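You operate a simulated robot arm through the tools that you are given. There is no shell and no other tool.

Carry out the task below with a simulated robot arm. There is one attempt and no reset: what you move stays moved.

JOB
Check the cube press with the grey block and save the result.
Fine: block on the slide, slide in, load knob on CHECK, press GO, then SAVE when the display asks; leave the block inside. Set down upright: grey block.
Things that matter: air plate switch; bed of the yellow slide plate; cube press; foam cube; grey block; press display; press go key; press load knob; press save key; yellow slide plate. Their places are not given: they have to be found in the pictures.

It is judged by the outcome, as a careful person would: the job done as asked, and still so three seconds after it is handed in. It fails if anything else is knocked over, pushed out of place, dropped, spilled or broken.

ROBOT AND FRAMES
A 6-joint arm with a two-finger parallel gripper, fixed in place. Base frame: the origin is on the floor under the middle of its stand, x ahead of it, y to its left, z up; the work surface is at about z = 820. Lengths are in mm, angles in rad, forces in N, time in s.
With the tool pointing down near the work surface it reaches from about 260 to 680 mm from the base axis. Its first joint turns from -1.152 to 1.152 rad. Payload 2.9 kg.
The TCP is the grasp point between the finger pads, 30 mm short of the fingertips. In the tool frame z runs along the fingers and y along their closing line. Largest opening 110 mm; finger width 20, thickness 10; the body of the gripper, 48 by 112 mm, starts 55 mm behind the TCP.
Orientation is that of the tool frame in the base frame, as a unit quaternion [x, y, z, w]. With the fingers straight down and closing along the base's y, the tool's x points along the base's -x, its y along +y and its z along -z.

CONTROLS
- The arm moves only by the tool servo_tool. Its argument "commands" is one flat list of numbers, 7 for each row, row after row: the turn, a rotation vector about the base's x, y, z in rad, then the shift along the base's x, y, z in cm, then the gripper command, from -1 (shut) to 1 (fully open), values between in proportion. In form: [wx, wy, wz, x, y, z, hand, wx, wy, wz, x, y, z, hand, ...]. A call has 1 to 20 rows; each row is the pose to reach, as a shift and turn from the pose commanded when the call began. Each row takes 0.2 s and may step no farther than 50 mm and 0.15 rad from the row before; otherwise, or with a gripper value out of range, the whole call is refused. A pose out of reach is approached as far as the arm can. The call stops where the force on the tool passes 90 N (or 10 N more than at its start, if that is more) or the arm is blocked; 0.2 s more then pass. Each finger travels about 108 mm/s and halts on what it meets, pressing with about 45 N; the grip force reading is that of the motor and also rises with nothing between the fingers. The clock runs only during rows and for 0.2 s after the last one: add rows that repeat a pose to give the fingers time. The reply holds the time, the measured pose of the TCP, the force on the tool along the base axes, the opening and the grip force, in the units named above and with some noise, with the torque about the TCP (base axes, N m) and any sound that the robot's microphone picked up.
- Cameras (640 x 400 px; columns grow to the right, rows downward): "scene" is fixed at [84, 434.6, 1392.7]; the picture's right is [-0.71, -0.71, 0.00], its down [-0.35, 0.35, -0.87] and it looks along [0.62, -0.62, -0.49] (base axes); focal length 319 px, centre (320, 200). "wrist" rides on the gripper at [72, 17, -103] in the tool frame; the picture's right is [-0.23, 0.97, 0.00], its down [-0.76, -0.18, -0.62] and it looks along [-0.61, -0.14, 0.78] (tool axes); focal length 222 px, centre (320, 200).
- grab_frame(camera): a new picture of that camera. It takes no simulated time.
- locate(camera, pixels): for up to 12 pixels [column, row] of the newest picture of that camera ("zoom" is the newest enlarged one), the place [x, y, z] in the base frame of the surface seen there, good to about 2 mm. It takes no simulated time.
- zoom(camera, box): a new picture of the part [left, top, right, bottom] of that camera's present view, enlarged. It takes no simulated time.
- finish_job(): hands the job in; it is judged then, once.

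Leave the gripper open and the arm clear of the work at the hand-in unless told otherwise.

The tools are called after ">>>" by a JSON object that holds its "op" and its "data". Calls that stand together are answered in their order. servo_tool: Moves the arm, as the interface text tells. Its arguments: {"type":"object","properties":{"commands":{"type":"array"}},"required":["commands"]} The other tools are called the same way: grab_frame (camera) takes a picture; locate (camera, pixels) gives the place of the surface under pixels of a picture; zoom (camera, box) takes an enlarged picture of a part of a camera's view; finish_job () hands the job in.

At the start:

```text
time_s: 0.0
ee_pos: [403.6, -45.9, 1208.4]
tool_rot: [0.0, 1.0, 0.0, 0.0]
wrist_force: [0.9, 0.2, -0.7]
wrist_torque: [-0.03, 0.0, 0.03]
grip_width: 109.7
grasp_force: 0.0
```

scene: 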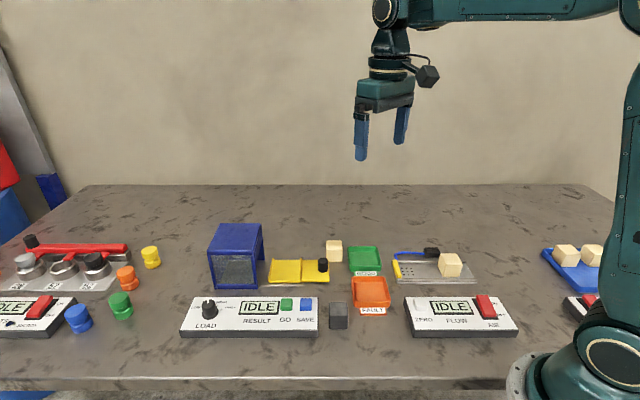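
wrist: 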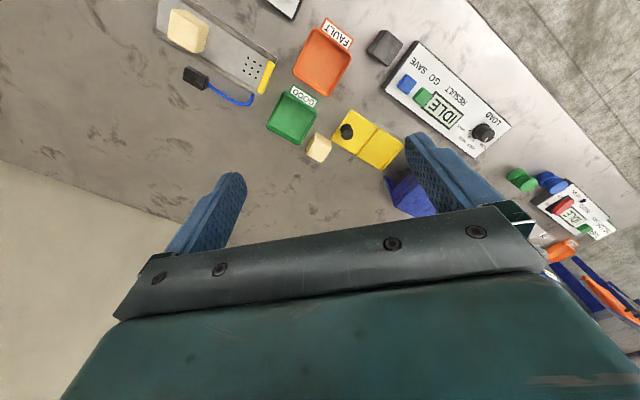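

I see the blue press with the yellow slide plate in front, a console with LOAD knob, display, GO (green) and SAVE (blue), and the grey block at about (338,315) in the scene picture. I'll zoom in on these areas.

>>> {"op": "zoom", "data": {"camera": "scene", "box": [170, 210, 410, 360]}}

>>> {"op": "zoom", "data": {"camera": "wrist", "box": [260, 20, 540, 220]}}

```text
2.67 times, centred on (290, 285) of scene
```

zoom: 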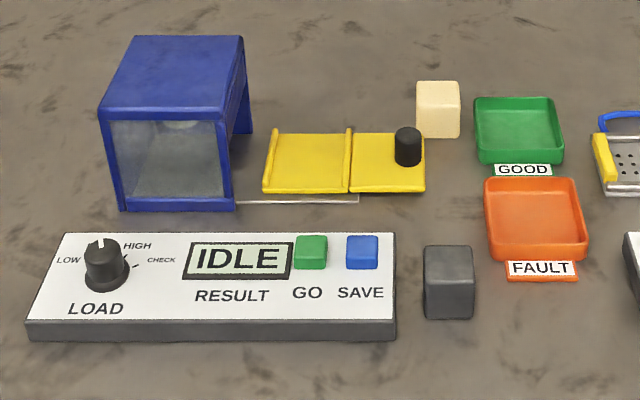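

```text
2.00 times, centred on (400, 120) of wrist
```

zoom: 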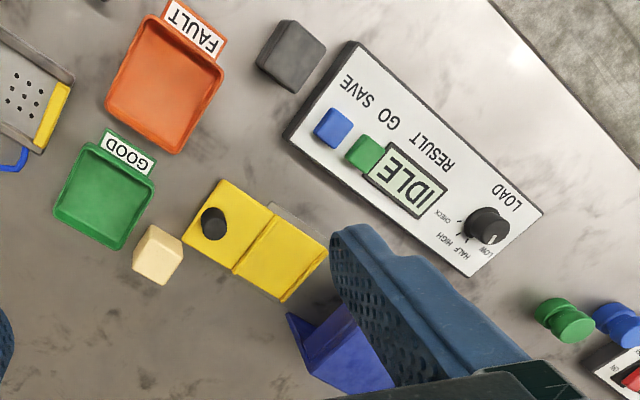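

The scene zoom shows the details: the knob on the console's left, the slide with a black post handle on its right end, and the bed on the left half. I'll re-zoom the scene so that I can locate points in it.

>>> {"op": "zoom", "data": {"camera": "scene", "box": [170, 210, 410, 360]}}

```text
2.67 times, centred on (290, 285) of scene
```

zoom: 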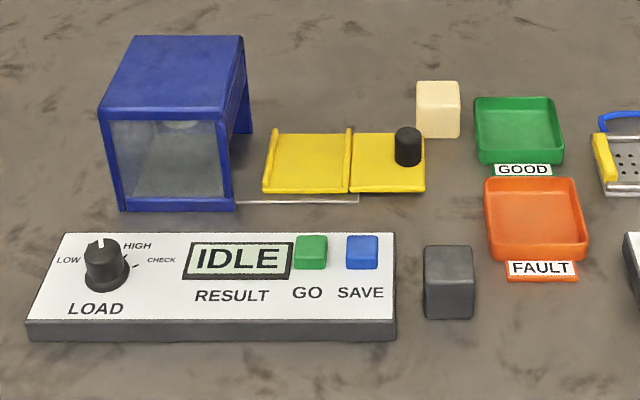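

I'll read off the places of the slide, post, bed, block, and console features in this zoom.

>>> {"op": "locate", "data": {"camera": "zoom", "pixels": [[275, 140], [268, 186], [343, 186], [346, 135], [408, 131], [408, 160], [420, 187], [418, 140], [305, 165], [430, 250], [470, 248], [448, 265]]}}

>>> {"op": "locate", "data": {"camera": "zoom", "pixels": [[430, 310], [470, 310], [448, 285], [102, 246], [98, 240], [105, 265], [310, 245], [361, 245], [235, 260], [40, 320], [390, 318], [70, 236]]}}

>>> {"op": "locate", "data": {"camera": "zoom", "pixels": [[135, 40], [240, 40], [102, 108], [218, 120], [232, 208], [122, 208], [240, 202], [355, 200], [220, 160], [248, 130], [160, 258], [137, 246]]}}

```text
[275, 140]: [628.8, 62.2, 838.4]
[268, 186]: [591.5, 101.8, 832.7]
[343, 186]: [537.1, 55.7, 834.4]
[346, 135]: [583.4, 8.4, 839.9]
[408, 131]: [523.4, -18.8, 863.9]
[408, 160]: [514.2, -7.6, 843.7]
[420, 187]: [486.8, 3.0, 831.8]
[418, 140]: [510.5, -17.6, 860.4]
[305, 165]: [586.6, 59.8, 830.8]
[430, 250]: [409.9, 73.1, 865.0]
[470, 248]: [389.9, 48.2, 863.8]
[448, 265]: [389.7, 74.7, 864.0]
```

```text
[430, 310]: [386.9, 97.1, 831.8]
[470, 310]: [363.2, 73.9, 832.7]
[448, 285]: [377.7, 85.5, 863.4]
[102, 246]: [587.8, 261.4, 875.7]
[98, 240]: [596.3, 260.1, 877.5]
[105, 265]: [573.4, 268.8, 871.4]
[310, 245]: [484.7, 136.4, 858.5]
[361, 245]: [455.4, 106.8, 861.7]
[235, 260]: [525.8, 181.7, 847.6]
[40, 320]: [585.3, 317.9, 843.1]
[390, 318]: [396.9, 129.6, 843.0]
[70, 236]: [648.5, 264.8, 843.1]
```

```text
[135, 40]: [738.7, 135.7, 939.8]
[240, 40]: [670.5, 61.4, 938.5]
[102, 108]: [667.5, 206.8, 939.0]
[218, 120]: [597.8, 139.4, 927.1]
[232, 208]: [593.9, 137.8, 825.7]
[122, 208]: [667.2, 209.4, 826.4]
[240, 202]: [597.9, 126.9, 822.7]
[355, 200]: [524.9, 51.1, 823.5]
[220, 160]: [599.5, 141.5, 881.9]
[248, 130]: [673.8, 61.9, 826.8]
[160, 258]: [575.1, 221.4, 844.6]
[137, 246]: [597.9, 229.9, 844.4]
```

Everything is laid out at 45° in the base frame. Next I'll zoom tighter on the knob, the block, and the slide.

>>> {"op": "zoom", "data": {"camera": "scene", "box": [184, 290, 264, 340]}}

>>> {"op": "locate", "data": {"camera": "zoom", "pixels": [[190, 80], [170, 90], [215, 90], [190, 110], [192, 70], [165, 130], [225, 130], [192, 185], [240, 130], [270, 120], [290, 50], [80, 110]]}}

>>> {"op": "zoom", "data": {"camera": "scene", "box": [306, 290, 370, 330]}}

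>>> {"op": "locate", "data": {"camera": "zoom", "pixels": [[240, 135], [398, 135], [235, 230], [408, 230], [320, 180], [250, 350], [395, 350], [242, 240], [400, 240], [320, 360], [300, 140], [340, 225]]}}

>>> {"op": "zoom", "data": {"camera": "scene", "box": [256, 240, 352, 300]}}

>>> {"op": "locate", "data": {"camera": "zoom", "pixels": [[450, 125], [420, 125], [472, 125], [445, 112], [445, 138], [445, 190], [290, 110], [110, 110], [200, 180], [100, 270], [295, 275], [490, 275]]}}

```text
8.00 times, centred on (224, 315) of scene
```

zoom: 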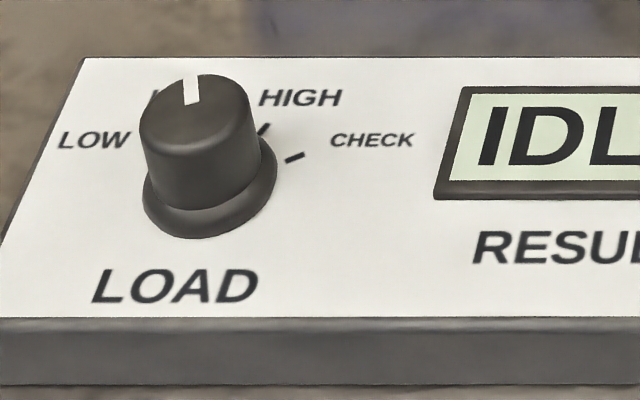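

```text
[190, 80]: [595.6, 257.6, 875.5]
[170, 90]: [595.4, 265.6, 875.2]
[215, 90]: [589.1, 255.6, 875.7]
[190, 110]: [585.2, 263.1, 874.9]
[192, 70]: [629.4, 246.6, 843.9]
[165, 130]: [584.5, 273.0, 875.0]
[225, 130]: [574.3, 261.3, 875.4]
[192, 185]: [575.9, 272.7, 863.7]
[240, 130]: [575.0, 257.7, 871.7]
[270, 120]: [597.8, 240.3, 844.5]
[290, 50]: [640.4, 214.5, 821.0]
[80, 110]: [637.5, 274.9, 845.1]
```

```text
10.00 times, centred on (338, 310) of scene
```

zoom: 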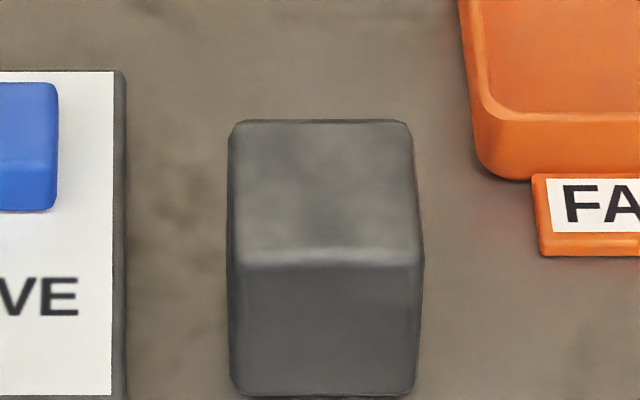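

```text
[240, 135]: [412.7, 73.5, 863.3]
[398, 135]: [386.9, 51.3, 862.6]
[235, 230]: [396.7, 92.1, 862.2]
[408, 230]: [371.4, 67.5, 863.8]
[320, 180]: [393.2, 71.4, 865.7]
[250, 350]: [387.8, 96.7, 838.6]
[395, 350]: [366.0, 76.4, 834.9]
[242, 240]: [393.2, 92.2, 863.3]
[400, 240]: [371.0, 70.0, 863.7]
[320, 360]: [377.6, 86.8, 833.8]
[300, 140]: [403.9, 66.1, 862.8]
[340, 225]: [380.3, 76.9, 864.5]
```

```text
6.67 times, centred on (304, 270) of scene
```

zoom: 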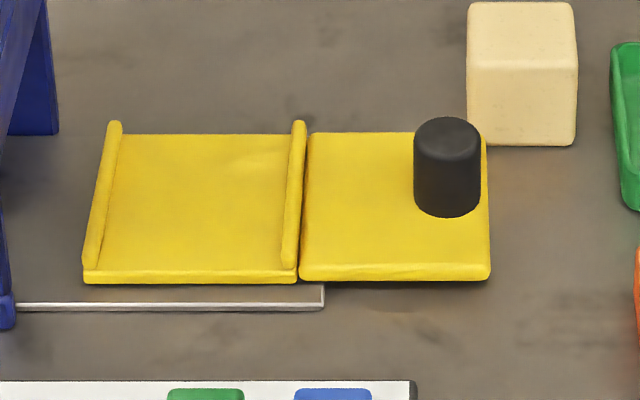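

```text
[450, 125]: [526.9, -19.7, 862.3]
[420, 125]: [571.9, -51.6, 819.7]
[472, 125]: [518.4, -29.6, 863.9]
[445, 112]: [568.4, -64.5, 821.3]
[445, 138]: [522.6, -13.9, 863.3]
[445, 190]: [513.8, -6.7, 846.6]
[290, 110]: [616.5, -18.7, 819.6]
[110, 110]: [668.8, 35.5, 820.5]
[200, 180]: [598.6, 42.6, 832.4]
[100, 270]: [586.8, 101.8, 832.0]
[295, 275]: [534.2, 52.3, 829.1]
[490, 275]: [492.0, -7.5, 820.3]
```

The knob pointer currently points straight away from the scene camera (HALF?), with HIGH and CHECK ticks to the right. I'll zoom the wrist view on the knob for the dial layout.

>>> {"op": "zoom", "data": {"camera": "wrist", "box": [448, 105, 528, 155]}}

>>> {"op": "locate", "data": {"camera": "zoom", "pixels": [[330, 200], [290, 220], [120, 225], [200, 280], [150, 160], [60, 200], [250, 270], [350, 290], [380, 220], [280, 170], [200, 200], [330, 160]]}}

>>> {"op": "zoom", "data": {"camera": "scene", "box": [184, 290, 264, 340]}}

>>> {"op": "locate", "data": {"camera": "zoom", "pixels": [[295, 157], [288, 160], [303, 153], [264, 128], [262, 133], [267, 123], [143, 120], [246, 110], [195, 76], [195, 146], [370, 140], [300, 98]]}}

```text
8.00 times, centred on (488, 130) of wrist
```

zoom: 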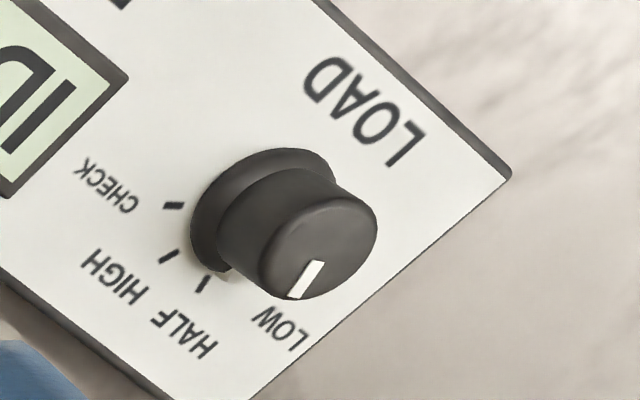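

```text
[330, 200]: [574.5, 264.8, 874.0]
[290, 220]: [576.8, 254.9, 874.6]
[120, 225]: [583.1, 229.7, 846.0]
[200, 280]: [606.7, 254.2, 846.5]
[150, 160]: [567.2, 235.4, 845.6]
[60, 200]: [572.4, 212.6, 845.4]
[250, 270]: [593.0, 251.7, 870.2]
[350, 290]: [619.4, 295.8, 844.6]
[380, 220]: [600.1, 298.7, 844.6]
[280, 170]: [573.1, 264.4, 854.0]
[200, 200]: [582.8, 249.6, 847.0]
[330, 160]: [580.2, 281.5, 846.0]
```

```text
8.00 times, centred on (224, 315) of scene
```

zoom: 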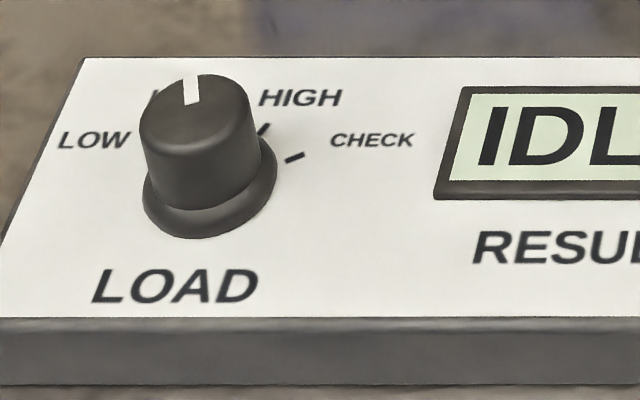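

```text
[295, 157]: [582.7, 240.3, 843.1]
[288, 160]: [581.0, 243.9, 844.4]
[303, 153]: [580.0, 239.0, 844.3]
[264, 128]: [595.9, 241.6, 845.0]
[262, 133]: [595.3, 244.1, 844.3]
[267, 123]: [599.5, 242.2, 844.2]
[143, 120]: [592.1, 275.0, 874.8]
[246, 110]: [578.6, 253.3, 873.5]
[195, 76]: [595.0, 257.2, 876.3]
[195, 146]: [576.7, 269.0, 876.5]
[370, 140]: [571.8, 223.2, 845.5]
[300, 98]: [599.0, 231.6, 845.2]
```

Estimates from the pictures: the block centre is about (391, 72) with its top at z≈864, and it is aligned at 45°. The bed centre is about (585, 56) with its surface at z≈832, and the post is at about (522, -14). I'll now move above the block, turning the tool +45° so the fingers close along the depth direction (perpendicular to the slide).

>>> {"op": "servo_tool", "data": {"commands": [0, 0, 0.098, -0.16, 1.48, -2.8, 0.6, 0, 0, 0.196, -0.33, 2.95, -5.6, 0.4, 0, 0, 0.294, -0.49, 4.43, -8.4, 0.4, 0, 0, 0.393, -0.65, 5.91, -11.2, 0.4, 0, 0, 0.491, -0.82, 7.39, -14.0, 0.4, 0, 0, 0.589, -0.98, 8.86, -16.8, 0.4, 0, 0, 0.687, -1.15, 10.34, -19.6, 0.4, 0, 0, 0.7854, -1.31, 11.82, -22.4, 0.4, 0, 0, 0.7854, -1.31, 11.82, -22.4, 0.4]}}

```text
time_s: 2.0
ee_pos: [392.1, 71.4, 985.0]
tool_rot: [-0.384, 0.923, 0.001, -0.001]
wrist_force: [0.4, -0.2, 0.6]
wrist_torque: [0.0, 0.0, -0.01]
grip_width: 77.2
grasp_force: 0.1
```

The tool is at (392, 71, 985) and turned 45°. I'll check the block's alignment in the wrist view.

>>> {"op": "grab_frame", "data": {"camera": "wrist"}}

>>> {"op": "grab_frame", "data": {"camera": "scene"}}

```text
taken
```

wrist: 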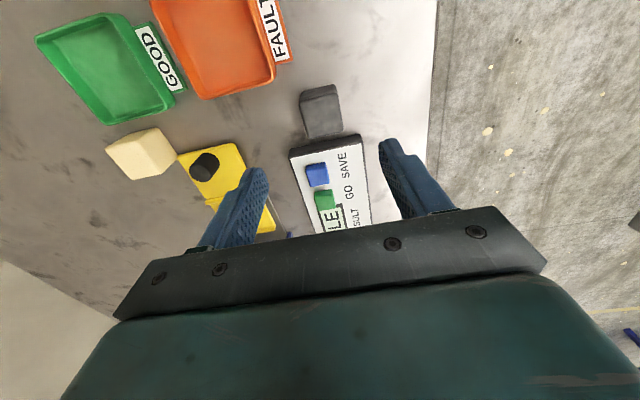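

```text
taken
```

scene: 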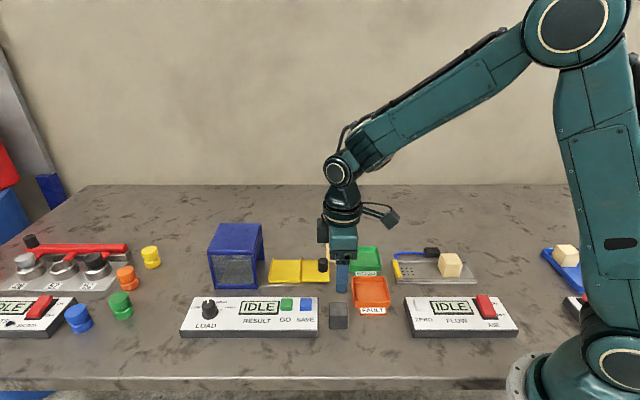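

I'll cross-check the block's top-face centre with the wrist camera around (322,108).

>>> {"op": "zoom", "data": {"camera": "wrist", "box": [280, 70, 376, 130]}}

>>> {"op": "locate", "data": {"camera": "zoom", "pixels": [[280, 250], [150, 200], [400, 200], [160, 120], [365, 100], [175, 290], [395, 280], [250, 430], [180, 340], [390, 330], [290, 360], [300, 150]]}}

```text
6.67 times, centred on (328, 100) of wrist
```

zoom: 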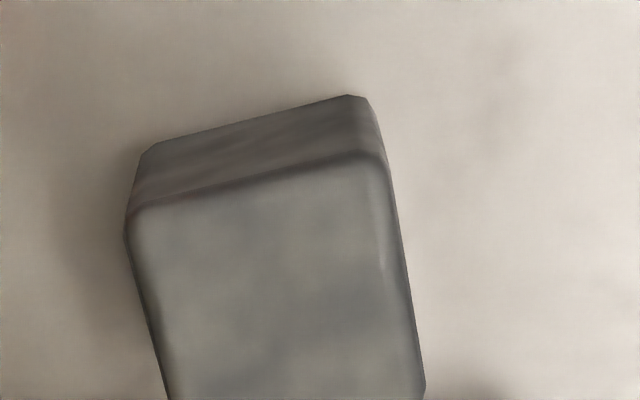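

```text
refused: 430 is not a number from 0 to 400
```

>>> {"op": "zoom", "data": {"camera": "wrist", "box": [280, 80, 376, 140]}}

>>> {"op": "locate", "data": {"camera": "zoom", "pixels": [[135, 150], [380, 110], [170, 330], [415, 310], [270, 230], [150, 90], [360, 40], [130, 165], [160, 300], [410, 280], [300, 370], [280, 130]]}}

```text
6.67 times, centred on (328, 110) of wrist
```

zoom: 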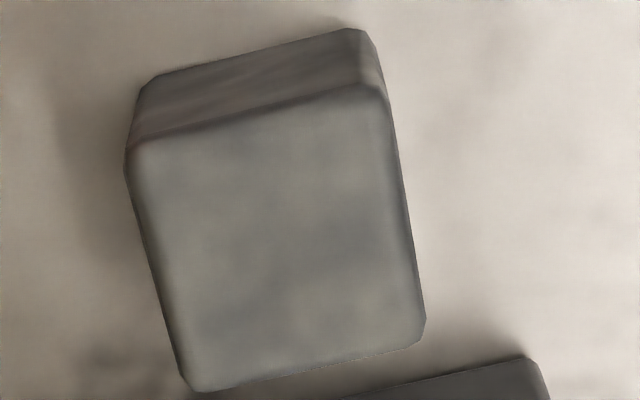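

```text
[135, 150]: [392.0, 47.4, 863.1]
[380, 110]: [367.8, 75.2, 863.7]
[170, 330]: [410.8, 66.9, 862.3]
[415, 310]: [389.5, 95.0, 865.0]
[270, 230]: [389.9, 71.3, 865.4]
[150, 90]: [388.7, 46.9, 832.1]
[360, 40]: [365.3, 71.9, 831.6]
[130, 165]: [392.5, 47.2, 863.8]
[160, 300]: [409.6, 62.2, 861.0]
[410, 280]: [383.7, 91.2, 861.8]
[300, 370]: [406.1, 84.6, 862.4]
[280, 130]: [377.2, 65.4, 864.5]
```

The block centre is confirmed at about (391.5, 72.3). I'll descend to z≈856, which puts the tips about 6 mm above the table.

>>> {"op": "servo_tool", "data": {"commands": [0, 0, 0, 0.05, 0, -4, 0.4, 0, 0, 0, 0.05, 0, -8, 0.4, 0, 0, 0, 0.05, 0, -11, 0.4, 0, 0, 0, 0.05, 0, -12.85, 0.4, 0, 0, 0, 0.05, 0, -12.85, 0.4]}}

```text
time_s: 3.2
ee_pos: [393.2, 71.7, 854.9]
tool_rot: [-0.383, 0.924, -0.001, 0.0]
wrist_force: [0.0, -0.3, -0.2]
wrist_torque: [0.01, -0.02, -0.01]
grip_width: 77.1
grasp_force: 0.0
```

The tool is at z≈855 with no contact. I'll close the fingers on the block.

>>> {"op": "servo_tool", "data": {"commands": [0, 0, 0, 0, 0, 0, 0.0, 0, 0, 0, 0, 0, 0, -0.3, 0, 0, 0, 0, 0, 0, -0.6, 0, 0, 0, 0, 0, 0, -0.6]}}

>>> {"op": "grab_frame", "data": {"camera": "wrist"}}

```text
time_s: 4.2
ee_pos: [394.6, 72.2, 854.4]
tool_rot: [-0.383, 0.924, 0.0, 0.0]
wrist_force: [-0.9, 0.8, -0.9]
wrist_torque: [0.01, 0.02, -0.03]
grip_width: 39.6
grasp_force: 44.8
```

```text
taken
```

wrist: 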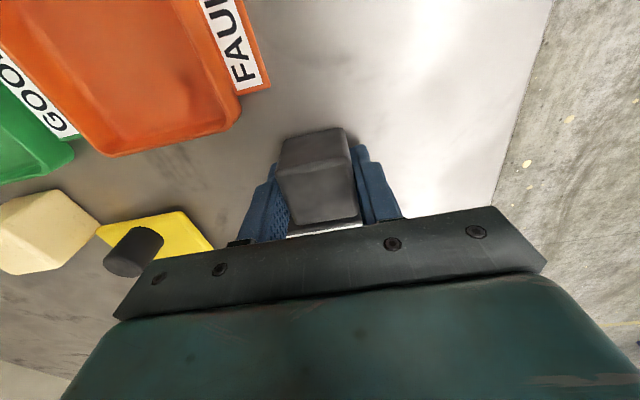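

The block is gripped (width 39.6 mm). I'll lift it 80 mm and check.

>>> {"op": "servo_tool", "data": {"commands": [0, 0, 0, 0, 0, 1.5, -0.6, 0, 0, 0, 0, 0, 4.5, -0.6, 0, 0, 0, 0, 0, 8, -0.6, 0, 0, 0, 0, 0, 10, -0.6, 0, 0, 0, 0, 0, 10, -0.6]}}

>>> {"op": "grab_frame", "data": {"camera": "scene"}}

```text
time_s: 5.4
ee_pos: [392.5, 69.9, 955.9]
tool_rot: [-0.383, 0.924, 0.001, 0.001]
wrist_force: [0.1, 0.3, -2.6]
wrist_torque: [-0.01, 0.0, -0.02]
grip_width: 39.3
grasp_force: 44.7
```

```text
taken
```

scene: 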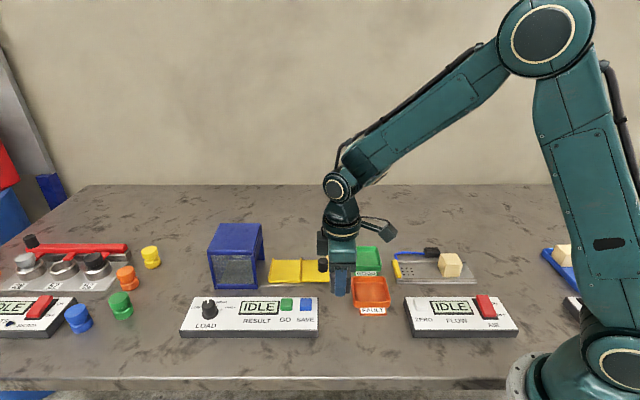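

The block is lifted (about 2.6 N hanging). I'll move across to above the bed centre at (585.5, 55.5).

>>> {"op": "servo_tool", "data": {"commands": [0, 0, 0, 3.5, -0.3, 0, -0.6, 0, 0, 0, 7.5, -0.65, 0, -0.6, 0, 0, 0, 11.5, -1.0, 0, -0.6, 0, 0, 0, 15.5, -1.35, 0, -0.6, 0, 0, 0, 18.5, -1.6, 0, -0.6, 0, 0, 0, 19.45, -1.68, 0, -0.6, 0, 0, 0, 19.45, -1.68, 0, -0.6]}}

>>> {"op": "grab_frame", "data": {"camera": "scene"}}

>>> {"op": "grab_frame", "data": {"camera": "wrist"}}

```text
time_s: 7.0
ee_pos: [587.3, 55.6, 953.3]
tool_rot: [-0.383, 0.924, -0.001, 0.001]
wrist_force: [0.0, 0.1, -2.6]
wrist_torque: [-0.02, -0.02, 0.01]
grip_width: 39.4
grasp_force: 45.6
```

```text
taken
```

scene: 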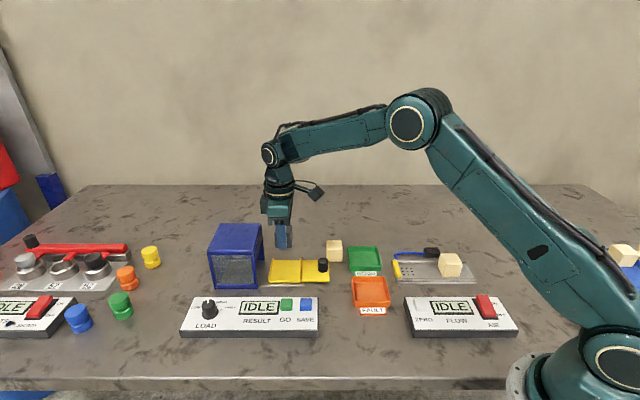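

```text
taken
```

wrist: 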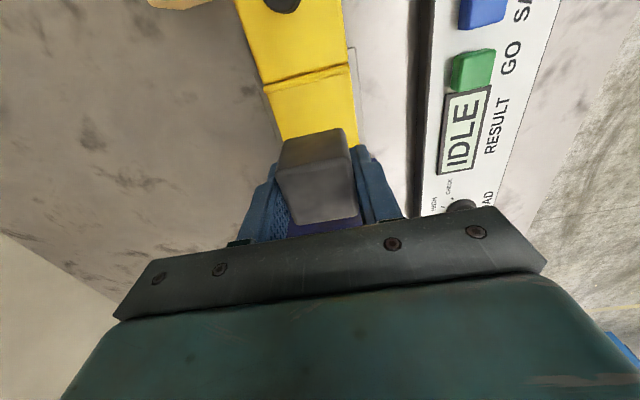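

The block now hangs above the bed. I'll zoom in to check its position relative to the bed before lowering.

>>> {"op": "zoom", "data": {"camera": "scene", "box": [224, 210, 352, 290]}}

>>> {"op": "locate", "data": {"camera": "zoom", "pixels": [[300, 140], [270, 180], [330, 180], [300, 160], [230, 265], [225, 350], [380, 350], [395, 260], [310, 300], [300, 355], [300, 270], [500, 270]]}}

>>> {"op": "zoom", "data": {"camera": "wrist", "box": [230, 60, 390, 160]}}

>>> {"op": "locate", "data": {"camera": "zoom", "pixels": [[150, 160], [450, 130], [300, 105], [200, 300], [480, 290], [480, 180], [160, 180], [210, 370], [450, 370], [330, 310], [300, 220], [470, 40]]}}

```text
5.00 times, centred on (288, 250) of scene
```

zoom: 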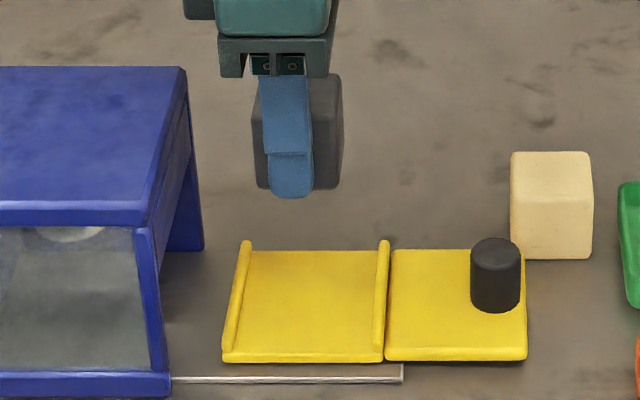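

```text
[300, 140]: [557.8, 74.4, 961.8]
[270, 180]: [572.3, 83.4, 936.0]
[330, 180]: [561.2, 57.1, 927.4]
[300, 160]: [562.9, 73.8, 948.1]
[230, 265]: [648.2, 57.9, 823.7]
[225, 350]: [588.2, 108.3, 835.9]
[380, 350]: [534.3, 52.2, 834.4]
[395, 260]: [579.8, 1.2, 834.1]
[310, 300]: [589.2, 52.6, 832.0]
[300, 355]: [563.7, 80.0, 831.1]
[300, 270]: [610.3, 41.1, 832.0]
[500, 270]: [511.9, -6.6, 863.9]
```

```text
4.00 times, centred on (310, 110) of wrist
```

zoom: 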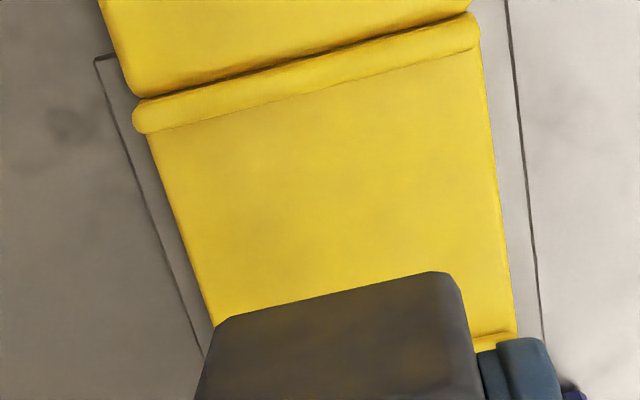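

```text
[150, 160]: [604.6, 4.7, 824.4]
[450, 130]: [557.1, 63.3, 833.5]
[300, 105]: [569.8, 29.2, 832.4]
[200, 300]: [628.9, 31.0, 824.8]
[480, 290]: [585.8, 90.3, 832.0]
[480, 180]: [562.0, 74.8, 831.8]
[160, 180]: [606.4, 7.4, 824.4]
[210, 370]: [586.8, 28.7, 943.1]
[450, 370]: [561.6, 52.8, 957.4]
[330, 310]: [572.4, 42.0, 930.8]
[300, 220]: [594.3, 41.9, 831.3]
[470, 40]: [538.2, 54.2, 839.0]
```

The block is centred on the bed along the slide. I'll measure the bed's near and far edges for the depth centre.

>>> {"op": "zoom", "data": {"camera": "scene", "box": [256, 250, 336, 300]}}

>>> {"op": "locate", "data": {"camera": "zoom", "pixels": [[220, 88], [220, 84], [220, 80], [220, 240], [220, 245], [220, 250], [450, 86], [450, 82], [450, 78], [400, 240], [400, 245], [487, 45]]}}

```text
8.00 times, centred on (296, 275) of scene
```

zoom: 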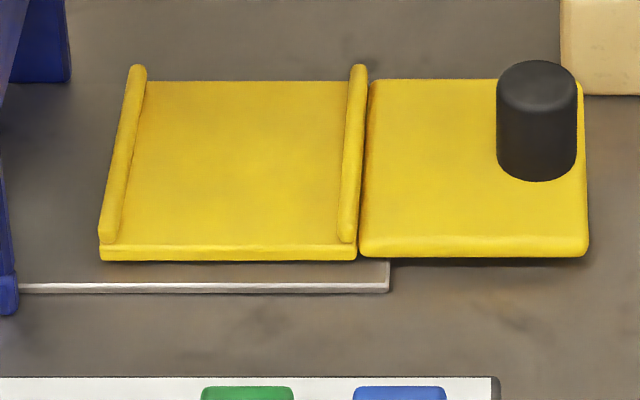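

```text
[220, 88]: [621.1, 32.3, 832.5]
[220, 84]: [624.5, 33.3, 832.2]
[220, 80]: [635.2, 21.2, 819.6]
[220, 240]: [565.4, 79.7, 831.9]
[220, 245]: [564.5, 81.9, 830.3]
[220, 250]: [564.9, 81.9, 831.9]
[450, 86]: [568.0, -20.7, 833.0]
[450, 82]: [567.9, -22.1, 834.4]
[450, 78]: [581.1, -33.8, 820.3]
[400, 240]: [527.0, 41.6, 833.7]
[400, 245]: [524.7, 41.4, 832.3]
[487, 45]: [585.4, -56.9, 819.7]
```

The bed runs from d=x−y=484 to 591, so its depth centre is at d≈537. I'll shift the block 3.5 mm further back, lower it to 3 mm above the bed, then feel for contact.

>>> {"op": "servo_tool", "data": {"commands": [0, 0, 0, 0.25, -0.25, -2.5, -0.6, 0, 0, 0, 0.25, -0.25, -5.5, -0.6, 0, 0, 0, 0.25, -0.25, -7.5, -0.6, 0, 0, 0, 0.25, -0.25, -8.4, -0.6, 0, 0, 0, 0.25, -0.25, -8.4, -0.6]}}

>>> {"op": "zoom", "data": {"camera": "scene", "box": [224, 210, 352, 290]}}

```text
time_s: 8.2
ee_pos: [587.4, 52.1, 868.3]
tool_rot: [-0.383, 0.924, 0.0, 0.0]
wrist_force: [-0.5, -0.1, -3.2]
wrist_torque: [-0.01, 0.0, -0.01]
grip_width: 39.5
grasp_force: 44.5
```

```text
5.00 times, centred on (288, 250) of scene
```

zoom: 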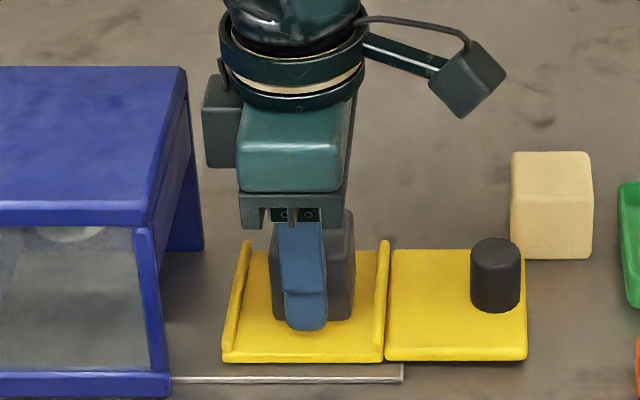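

There is no contact yet (still ~-3 N of weight). I'll lower in 1 mm steps and watch the force.

>>> {"op": "servo_tool", "data": {"commands": [0, 0, 0, 0, 0, -0.1, -0.6, 0, 0, 0, 0, 0, -0.1, -0.6]}}

```text
time_s: 8.8
ee_pos: [588.7, 53.3, 868.9]
tool_rot: [-0.383, 0.924, -0.001, 0.0]
wrist_force: [0.5, 0.0, -2.6]
wrist_torque: [0.01, 0.0, -0.04]
grip_width: 39.4
grasp_force: 45.0
```

>>> {"op": "servo_tool", "data": {"commands": [0, 0, 0, 0, 0, -0.1, -0.6, 0, 0, 0, 0, 0, -0.1, -0.6]}}

```text
time_s: 9.4
ee_pos: [589.5, 52.5, 868.3]
tool_rot: [-0.383, 0.924, 0.0, 0.0]
wrist_force: [0.1, -0.4, -3.3]
wrist_torque: [0.0, -0.02, 0.0]
grip_width: 39.5
grasp_force: 44.8
```

No contact yet at a commanded 869.9. I'll take another millimetre.

>>> {"op": "servo_tool", "data": {"commands": [0, 0, 0, 0, 0, -0.1, -0.6, 0, 0, 0, 0, 0, -0.1, -0.6]}}

```text
time_s: 10.0
ee_pos: [588.3, 53.0, 866.0]
tool_rot: [-0.383, 0.924, 0.0, 0.0]
wrist_force: [-0.5, 0.2, -2.1]
wrist_torque: [0.05, 0.0, 0.0]
grip_width: 39.8
grasp_force: 44.9
```

>>> {"op": "servo_tool", "data": {"commands": [0, 0, 0, 0, 0, -0.1, -0.6, 0, 0, 0, 0, 0, -0.1, -0.6]}}

```text
time_s: 10.6
ee_pos: [588.5, 52.6, 867.1]
tool_rot: [-0.383, 0.924, 0.0, 0.0]
wrist_force: [0.2, -0.3, -2.3]
wrist_torque: [-0.03, 0.01, 0.04]
grip_width: 39.5
grasp_force: 44.4
```

Still about -2.3 N. I'll take another millimetre.

>>> {"op": "servo_tool", "data": {"commands": [0, 0, 0, 0, 0, -0.1, -0.6, 0, 0, 0, 0, 0, -0.1, -0.6]}}

```text
time_s: 11.2
ee_pos: [588.7, 52.3, 865.8]
tool_rot: [-0.382, 0.924, 0.0, 0.0]
wrist_force: [-0.9, 1.3, 1.5]
wrist_torque: [-0.06, 0.03, -0.04]
grip_width: 39.6
grasp_force: 44.7
```

The force went to +1.5 N, so the block is resting on the bed. I'll open the fingers.

>>> {"op": "servo_tool", "data": {"commands": [0, 0, 0, 0, 0, 0, -0.2, 0, 0, 0, 0, 0, 0, 0.0, 0, 0, 0, 0, 0, 0, 0.1, 0, 0, 0, 0, 0, 0, 0.1]}}

>>> {"op": "zoom", "data": {"camera": "scene", "box": [224, 210, 352, 290]}}

```text
time_s: 12.2
ee_pos: [589.5, 50.2, 865.1]
tool_rot: [-0.383, 0.924, 0.0, 0.0]
wrist_force: [0.1, -1.3, -0.7]
wrist_torque: [-0.03, 0.02, -0.01]
grip_width: 60.4
grasp_force: 0.1
```

```text
5.00 times, centred on (288, 250) of scene
```

zoom: 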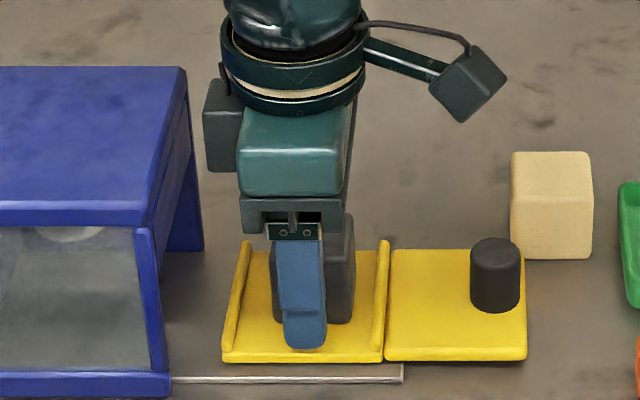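

The block is released on the bed. I'll rise and inspect.

>>> {"op": "servo_tool", "data": {"commands": [0, 0, 0, 0, 0, 3, 0.1, 0, 0, 0, 0, 0, 6.5, 0.1, 0, 0, 0, 0, 0, 9, 0.1, 0, 0, 0, -3.3, -3.35, 9, 0.1, 0, 0, 0, -6.6, -6.75, 9, 0.1, 0, 0, 0, -6.6, -6.75, 9, 0.1]}}

>>> {"op": "zoom", "data": {"camera": "scene", "box": [224, 210, 352, 290]}}

>>> {"op": "locate", "data": {"camera": "zoom", "pixels": [[310, 215], [310, 240], [280, 300], [340, 300], [310, 310], [495, 250], [475, 250], [518, 250], [495, 240], [495, 262], [495, 290], [480, 350]]}}

>>> {"op": "grab_frame", "data": {"camera": "wrist"}}

```text
time_s: 13.6
ee_pos: [520.6, -13.6, 953.9]
tool_rot: [-0.383, 0.924, 0.0, 0.0]
wrist_force: [-0.4, -0.2, -0.1]
wrist_torque: [0.0, -0.01, 0.0]
grip_width: 60.6
grasp_force: 0.0
```

```text
5.00 times, centred on (288, 250) of scene
```

zoom: 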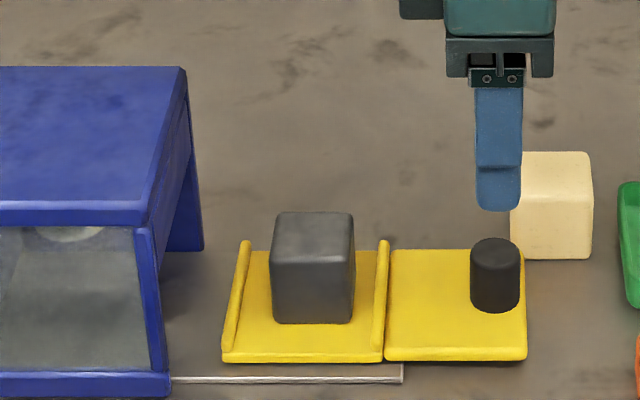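

```text
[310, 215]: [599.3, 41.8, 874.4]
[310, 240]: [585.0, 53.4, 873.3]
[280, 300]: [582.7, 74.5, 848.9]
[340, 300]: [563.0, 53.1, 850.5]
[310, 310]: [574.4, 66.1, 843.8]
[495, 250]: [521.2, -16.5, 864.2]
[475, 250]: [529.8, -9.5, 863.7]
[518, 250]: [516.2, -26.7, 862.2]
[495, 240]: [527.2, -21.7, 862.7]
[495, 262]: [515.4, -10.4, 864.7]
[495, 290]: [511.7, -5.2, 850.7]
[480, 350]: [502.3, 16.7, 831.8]
```

```text
taken
```

wrist: 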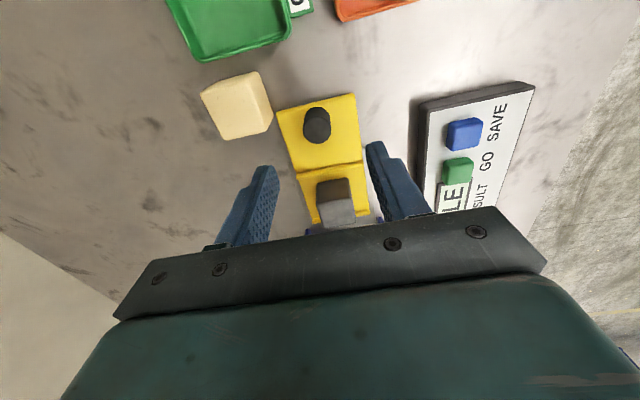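

The block sits upright and centred on the bed. The post centre is about (522, -17). The foam cube stands close behind the post, so I'll check how close before lowering.

>>> {"op": "locate", "data": {"camera": "zoom", "pixels": [[516, 230], [550, 240], [588, 240], [516, 180], [588, 190], [550, 160], [515, 250], [586, 252], [550, 200], [520, 157], [585, 157], [550, 185]]}}

>>> {"op": "zoom", "data": {"camera": "wrist", "box": [190, 60, 390, 185]}}

>>> {"op": "locate", "data": {"camera": "zoom", "pixels": [[260, 230], [245, 60], [50, 120], [120, 250], [200, 50], [230, 180], [400, 190], [410, 150], [370, 200], [435, 200], [405, 235], [285, 170]]}}

```text
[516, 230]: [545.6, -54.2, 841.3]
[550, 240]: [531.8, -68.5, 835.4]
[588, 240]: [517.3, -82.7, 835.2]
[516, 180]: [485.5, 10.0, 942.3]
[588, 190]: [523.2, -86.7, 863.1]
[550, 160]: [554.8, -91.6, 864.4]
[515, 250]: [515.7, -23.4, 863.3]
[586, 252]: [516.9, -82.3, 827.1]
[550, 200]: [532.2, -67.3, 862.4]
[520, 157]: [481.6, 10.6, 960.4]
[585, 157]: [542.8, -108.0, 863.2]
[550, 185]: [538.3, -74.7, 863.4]
```

```text
3.20 times, centred on (290, 122) of wrist
```

zoom: 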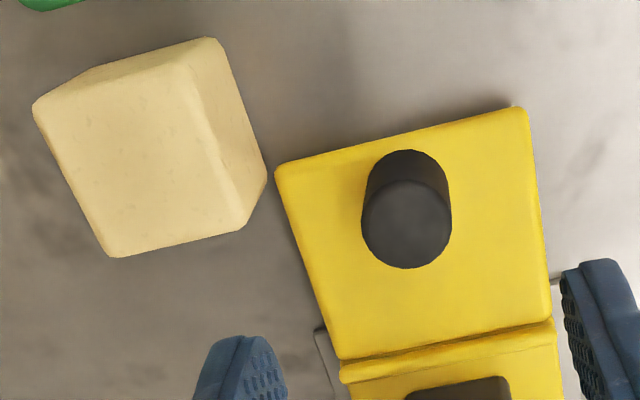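

```text
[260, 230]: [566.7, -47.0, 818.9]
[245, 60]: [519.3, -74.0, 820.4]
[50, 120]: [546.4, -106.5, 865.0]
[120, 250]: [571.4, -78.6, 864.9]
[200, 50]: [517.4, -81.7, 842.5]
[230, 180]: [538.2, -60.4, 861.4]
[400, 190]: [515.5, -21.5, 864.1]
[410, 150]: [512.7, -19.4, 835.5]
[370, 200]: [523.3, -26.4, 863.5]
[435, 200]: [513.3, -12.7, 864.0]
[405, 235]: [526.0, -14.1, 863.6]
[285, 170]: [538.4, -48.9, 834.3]
```

The foam cube's front face is at v≈424 and the post at v≈381, so I need a narrow opening (~44 mm) to stay clear of it. I'll narrow the gripper, centre on the post, and lower to z≈870.

>>> {"op": "servo_tool", "data": {"commands": [0, 0, 0, 0.07, -0.18, 0, -0.2, 0, 0, 0, 0.07, -0.18, 0, -0.2, 0, 0, 0, 0.07, -0.18, -3, -0.2, 0, 0, 0, 0.07, -0.18, -6, -0.2, 0, 0, 0, 0.07, -0.18, -8, -0.2, 0, 0, 0, 0.07, -0.18, -8.7, -0.2, 0, 0, 0, 0.07, -0.18, -8.7, -0.2]}}

>>> {"op": "zoom", "data": {"camera": "scene", "box": [256, 220, 384, 300]}}

>>> {"op": "grab_frame", "data": {"camera": "wrist"}}

```text
time_s: 15.2
ee_pos: [522.5, -16.1, 869.5]
tool_rot: [-0.383, 0.924, 0.001, 0.0]
wrist_force: [0.4, 0.1, 0.8]
wrist_torque: [0.02, 0.0, -0.03]
grip_width: 43.8
grasp_force: 0.1
```

```text
5.00 times, centred on (320, 260) of scene
```

zoom: 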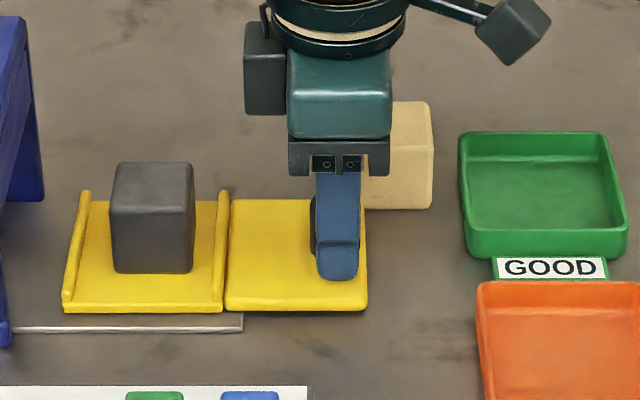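

```text
taken
```

wrist: 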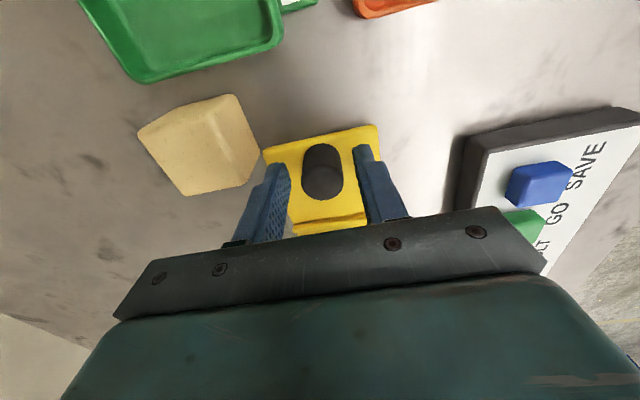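

The post is between the fingers and no contact is felt. I'll close on it.

>>> {"op": "servo_tool", "data": {"commands": [0, 0, 0, 0, 0, 0, -0.4, 0, 0, 0, 0, 0, 0, -0.6, 0, 0, 0, 0, 0, 0, -0.8, 0, 0, 0, 0, 0, 0, -0.8]}}

```text
time_s: 16.2
ee_pos: [522.7, -14.9, 868.9]
tool_rot: [-0.383, 0.924, 0.001, -0.001]
wrist_force: [-9.0, 8.7, 1.3]
wrist_torque: [-0.46, -0.26, 0.03]
grip_width: 25.7
grasp_force: 44.7
```

Gripped at 25.7 mm with a ~12 N sideways force toward -v, so I'm slightly too far back. I'll ease 1 mm toward the front to unload the rail.

>>> {"op": "servo_tool", "data": {"commands": [0, 0, 0, -0.07, 0.07, 0, -0.8, 0, 0, 0, -0.07, 0.07, 0, -0.8]}}

```text
time_s: 16.8
ee_pos: [521.6, -15.9, 868.9]
tool_rot: [-0.384, 0.923, 0.001, -0.002]
wrist_force: [-11.5, 10.4, -3.8]
wrist_torque: [-0.01, -0.69, 0.18]
grip_width: 25.6
grasp_force: 44.6
```

The force grew slightly, so I'll try the other direction: 2 mm back toward +v.

>>> {"op": "servo_tool", "data": {"commands": [0, 0, 0, 0.07, -0.07, 0, -0.8, 0, 0, 0, 0.14, -0.14, 0, -0.8, 0, 0, 0, 0.14, -0.14, 0, -0.8]}}

```text
time_s: 17.6
ee_pos: [521.6, -15.0, 868.3]
tool_rot: [-0.386, 0.923, 0.003, -0.002]
wrist_force: [-24.9, 25.4, 4.3]
wrist_torque: [-0.35, -0.39, 0.01]
grip_width: 25.8
grasp_force: 44.5
```

Now it's 36 N, so the right direction is toward the front. I'll move 3.3 mm toward -v.

>>> {"op": "servo_tool", "data": {"commands": [0, 0, 0, -0.12, 0.12, 0, -0.8, 0, 0, 0, -0.23, 0.23, 0, -0.8, 0, 0, 0, -0.23, 0.23, 0, -0.8]}}

```text
time_s: 18.4
ee_pos: [521.3, -15.9, 868.2]
tool_rot: [-0.382, 0.924, 0.0, 0.0]
wrist_force: [0.8, 12.9, -17.4]
wrist_torque: [0.5, 0.53, 0.04]
grip_width: 25.4
grasp_force: 45.0
```

There's mixed residual strain. I'll release, let it relax, and regrip from here.

>>> {"op": "servo_tool", "data": {"commands": [0, 0, 0, 0, 0, 0, -0.3, 0, 0, 0, 0, 0, 0, -0.3, 0, 0, 0, 0, 0, 0, -0.3]}}

>>> {"op": "grab_frame", "data": {"camera": "wrist"}}

```text
time_s: 19.2
ee_pos: [521.7, -17.0, 869.8]
tool_rot: [-0.382, 0.924, 0.001, 0.0]
wrist_force: [-0.4, -0.5, 0.6]
wrist_torque: [0.0, 0.0, -0.01]
grip_width: 38.5
grasp_force: 0.0
```

```text
taken
```

wrist: 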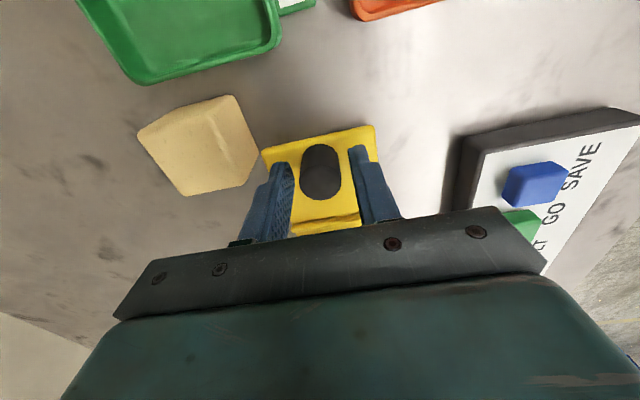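

Relaxed, and the post looks centred between the fingers. I'll regrip.

>>> {"op": "servo_tool", "data": {"commands": [0, 0, 0, 0, 0, 0, -0.45, 0, 0, 0, 0, 0, 0, -0.55, 0, 0, 0, 0, 0, 0, -0.7, 0, 0, 0, 0, 0, 0, -0.7]}}

```text
time_s: 20.2
ee_pos: [522.1, -15.6, 869.9]
tool_rot: [-0.382, 0.924, 0.0, 0.0]
wrist_force: [5.3, -4.4, -0.6]
wrist_torque: [0.3, 0.34, -0.02]
grip_width: 25.4
grasp_force: 45.0
```

Now only ~7 N. I'll start sliding in along (+0.707, +0.707), 12 mm first to check the resistance.

>>> {"op": "servo_tool", "data": {"commands": [0, 0, 0, 0.31, 0.25, 0, -0.7, 0, 0, 0, 0.59, 0.53, 0, -0.7, 0, 0, 0, 0.88, 0.82, 0, -0.7, 0, 0, 0, 0.88, 0.82, 0, -0.7]}}

>>> {"op": "zoom", "data": {"camera": "scene", "box": [200, 220, 360, 320]}}

```text
time_s: 21.2
ee_pos: [530.2, -7.0, 868.9]
tool_rot: [-0.382, 0.924, 0.0, 0.0]
wrist_force: [7.0, -7.9, -2.1]
wrist_torque: [0.02, 0.45, -0.02]
grip_width: 25.4
grasp_force: 45.0
```

```text
4.00 times, centred on (280, 270) of scene
```

zoom: 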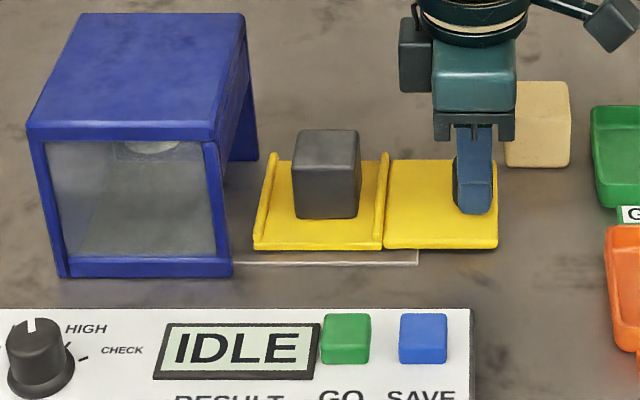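

The slide moves freely with the block riding along. I'll continue another 60 mm with a small lateral correction.

>>> {"op": "servo_tool", "data": {"commands": [0, 0, 0, 0.64, 0.5, 0, -0.7, 0, 0, 0, 1.35, 1.21, 0, -0.7, 0, 0, 0, 2.05, 1.91, 0, -0.7, 0, 0, 0, 2.76, 2.62, 0, -0.7, 0, 0, 0, 3.47, 3.33, 0, -0.7, 0, 0, 0, 4.25, 4.11, 0, -0.7, 0, 0, 0, 4.25, 4.11, 0, -0.7]}}

>>> {"op": "zoom", "data": {"camera": "scene", "box": [200, 220, 360, 320]}}

```text
time_s: 22.8
ee_pos: [572.8, 35.1, 870.2]
tool_rot: [-0.386, 0.923, 0.001, 0.0]
wrist_force: [-13.4, 14.6, 5.0]
wrist_torque: [0.18, -0.38, 0.09]
grip_width: 25.4
grasp_force: 45.2
```

```text
4.00 times, centred on (280, 270) of scene
```

zoom: 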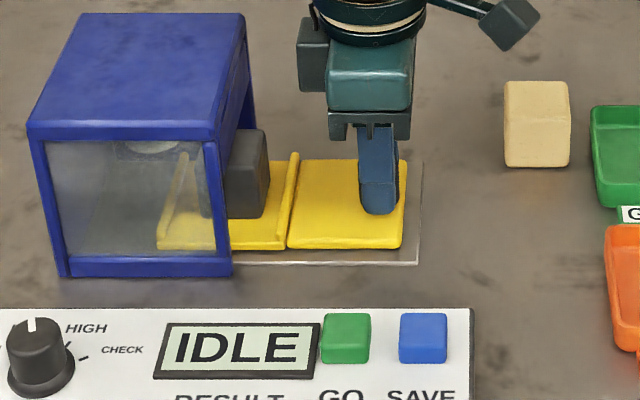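

About 72 mm in. The lateral load is now ~20 N toward -v, so I'll correct 1.4 mm toward the front and continue 24 mm.

>>> {"op": "servo_tool", "data": {"commands": [0, 0, 0, -0.05, 0.05, 0, -0.7, 0, 0, 0, -0.1, 0.1, 0, -0.7, 0, 0, 0, 0.47, 0.67, 0, -0.7, 0, 0, 0, 1.04, 1.24, 0, -0.7, 0, 0, 0, 1.6, 1.8, 0, -0.7, 0, 0, 0, 1.6, 1.8, 0, -0.7]}}

>>> {"op": "zoom", "data": {"camera": "scene", "box": [200, 220, 360, 320]}}

```text
time_s: 24.2
ee_pos: [588.8, 53.1, 870.2]
tool_rot: [-0.384, 0.924, 0.001, 0.0]
wrist_force: [-13.3, 12.5, 10.2]
wrist_torque: [-0.38, 0.31, 0.04]
grip_width: 25.4
grasp_force: 45.1
```

```text
4.00 times, centred on (280, 270) of scene
```

zoom: 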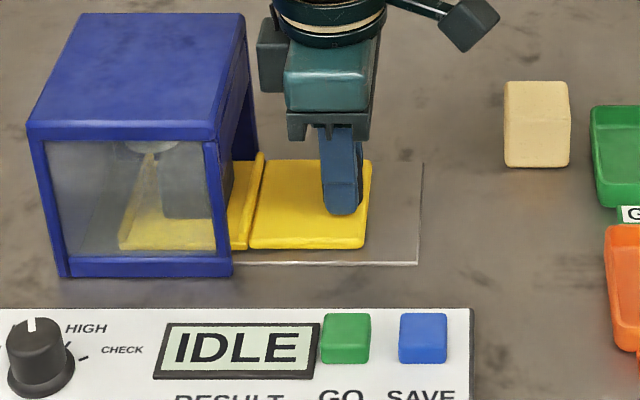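

About 96 mm in, with the ridge near the press opening. I'll do 12 mm more with a small frontward correction, in 4 mm rows.

>>> {"op": "servo_tool", "data": {"commands": [0, 0, 0, -0.07, 0.07, 0, -0.7, 0, 0, 0, 0.21, 0.35, 0, -0.7, 0, 0, 0, 0.5, 0.64, 0, -0.7, 0, 0, 0, 0.78, 0.92, 0, -0.7, 0, 0, 0, 0.78, 0.92, 0, -0.7]}}

>>> {"op": "zoom", "data": {"camera": "scene", "box": [200, 220, 360, 320]}}

```text
time_s: 25.4
ee_pos: [599.3, 60.5, 870.1]
tool_rot: [-0.383, 0.924, -0.002, 0.002]
wrist_force: [3.3, -1.8, 12.5]
wrist_torque: [0.09, 0.64, -0.07]
grip_width: 25.5
grasp_force: 44.9
```

```text
4.00 times, centred on (280, 270) of scene
```

zoom: 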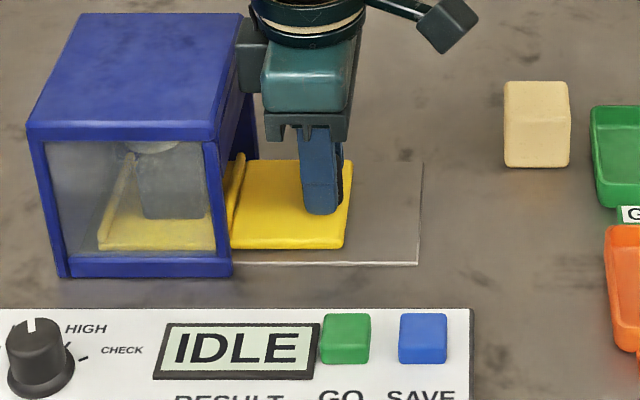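

The slide is almost in. A small box on the gripper's left side is getting near the press, so I'll measure its clearance before pushing more.

>>> {"op": "locate", "data": {"camera": "zoom", "pixels": [[252, 60], [256, 90], [242, 60], [262, 90], [246, 30], [300, 90], [270, 130], [340, 130], [280, 110], [217, 135], [244, 20], [236, 160]]}}

>>> {"op": "grab_frame", "data": {"camera": "wrist"}}

>>> {"op": "zoom", "data": {"camera": "scene", "box": [232, 205, 312, 255]}}

```text
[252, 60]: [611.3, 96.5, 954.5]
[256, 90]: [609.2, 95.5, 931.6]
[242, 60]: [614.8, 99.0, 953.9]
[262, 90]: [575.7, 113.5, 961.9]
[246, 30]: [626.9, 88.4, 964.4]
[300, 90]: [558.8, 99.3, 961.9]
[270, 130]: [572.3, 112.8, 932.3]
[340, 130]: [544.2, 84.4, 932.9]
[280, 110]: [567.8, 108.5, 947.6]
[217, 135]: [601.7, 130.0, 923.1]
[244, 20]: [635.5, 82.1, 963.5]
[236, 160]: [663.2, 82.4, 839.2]
```

```text
taken
```

wrist: 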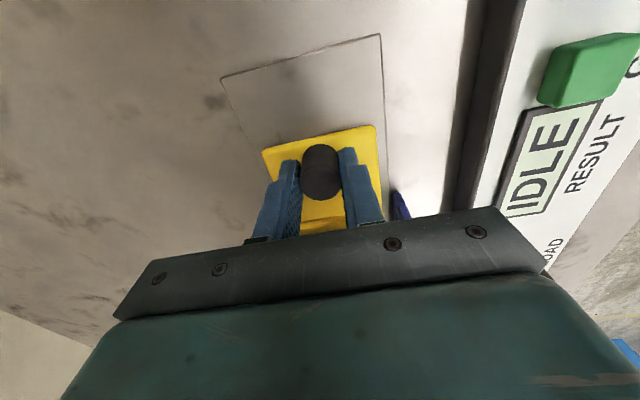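

```text
8.00 times, centred on (272, 230) of scene
```

zoom: 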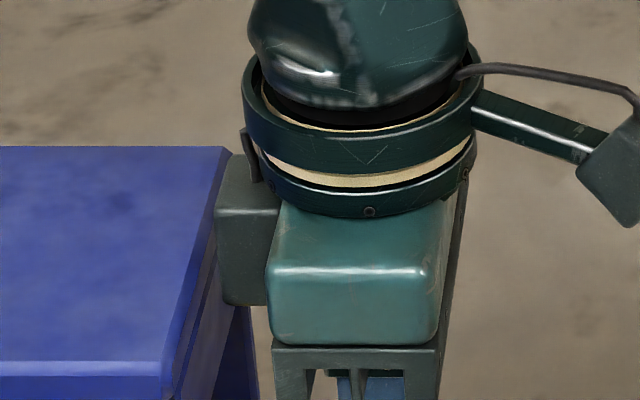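

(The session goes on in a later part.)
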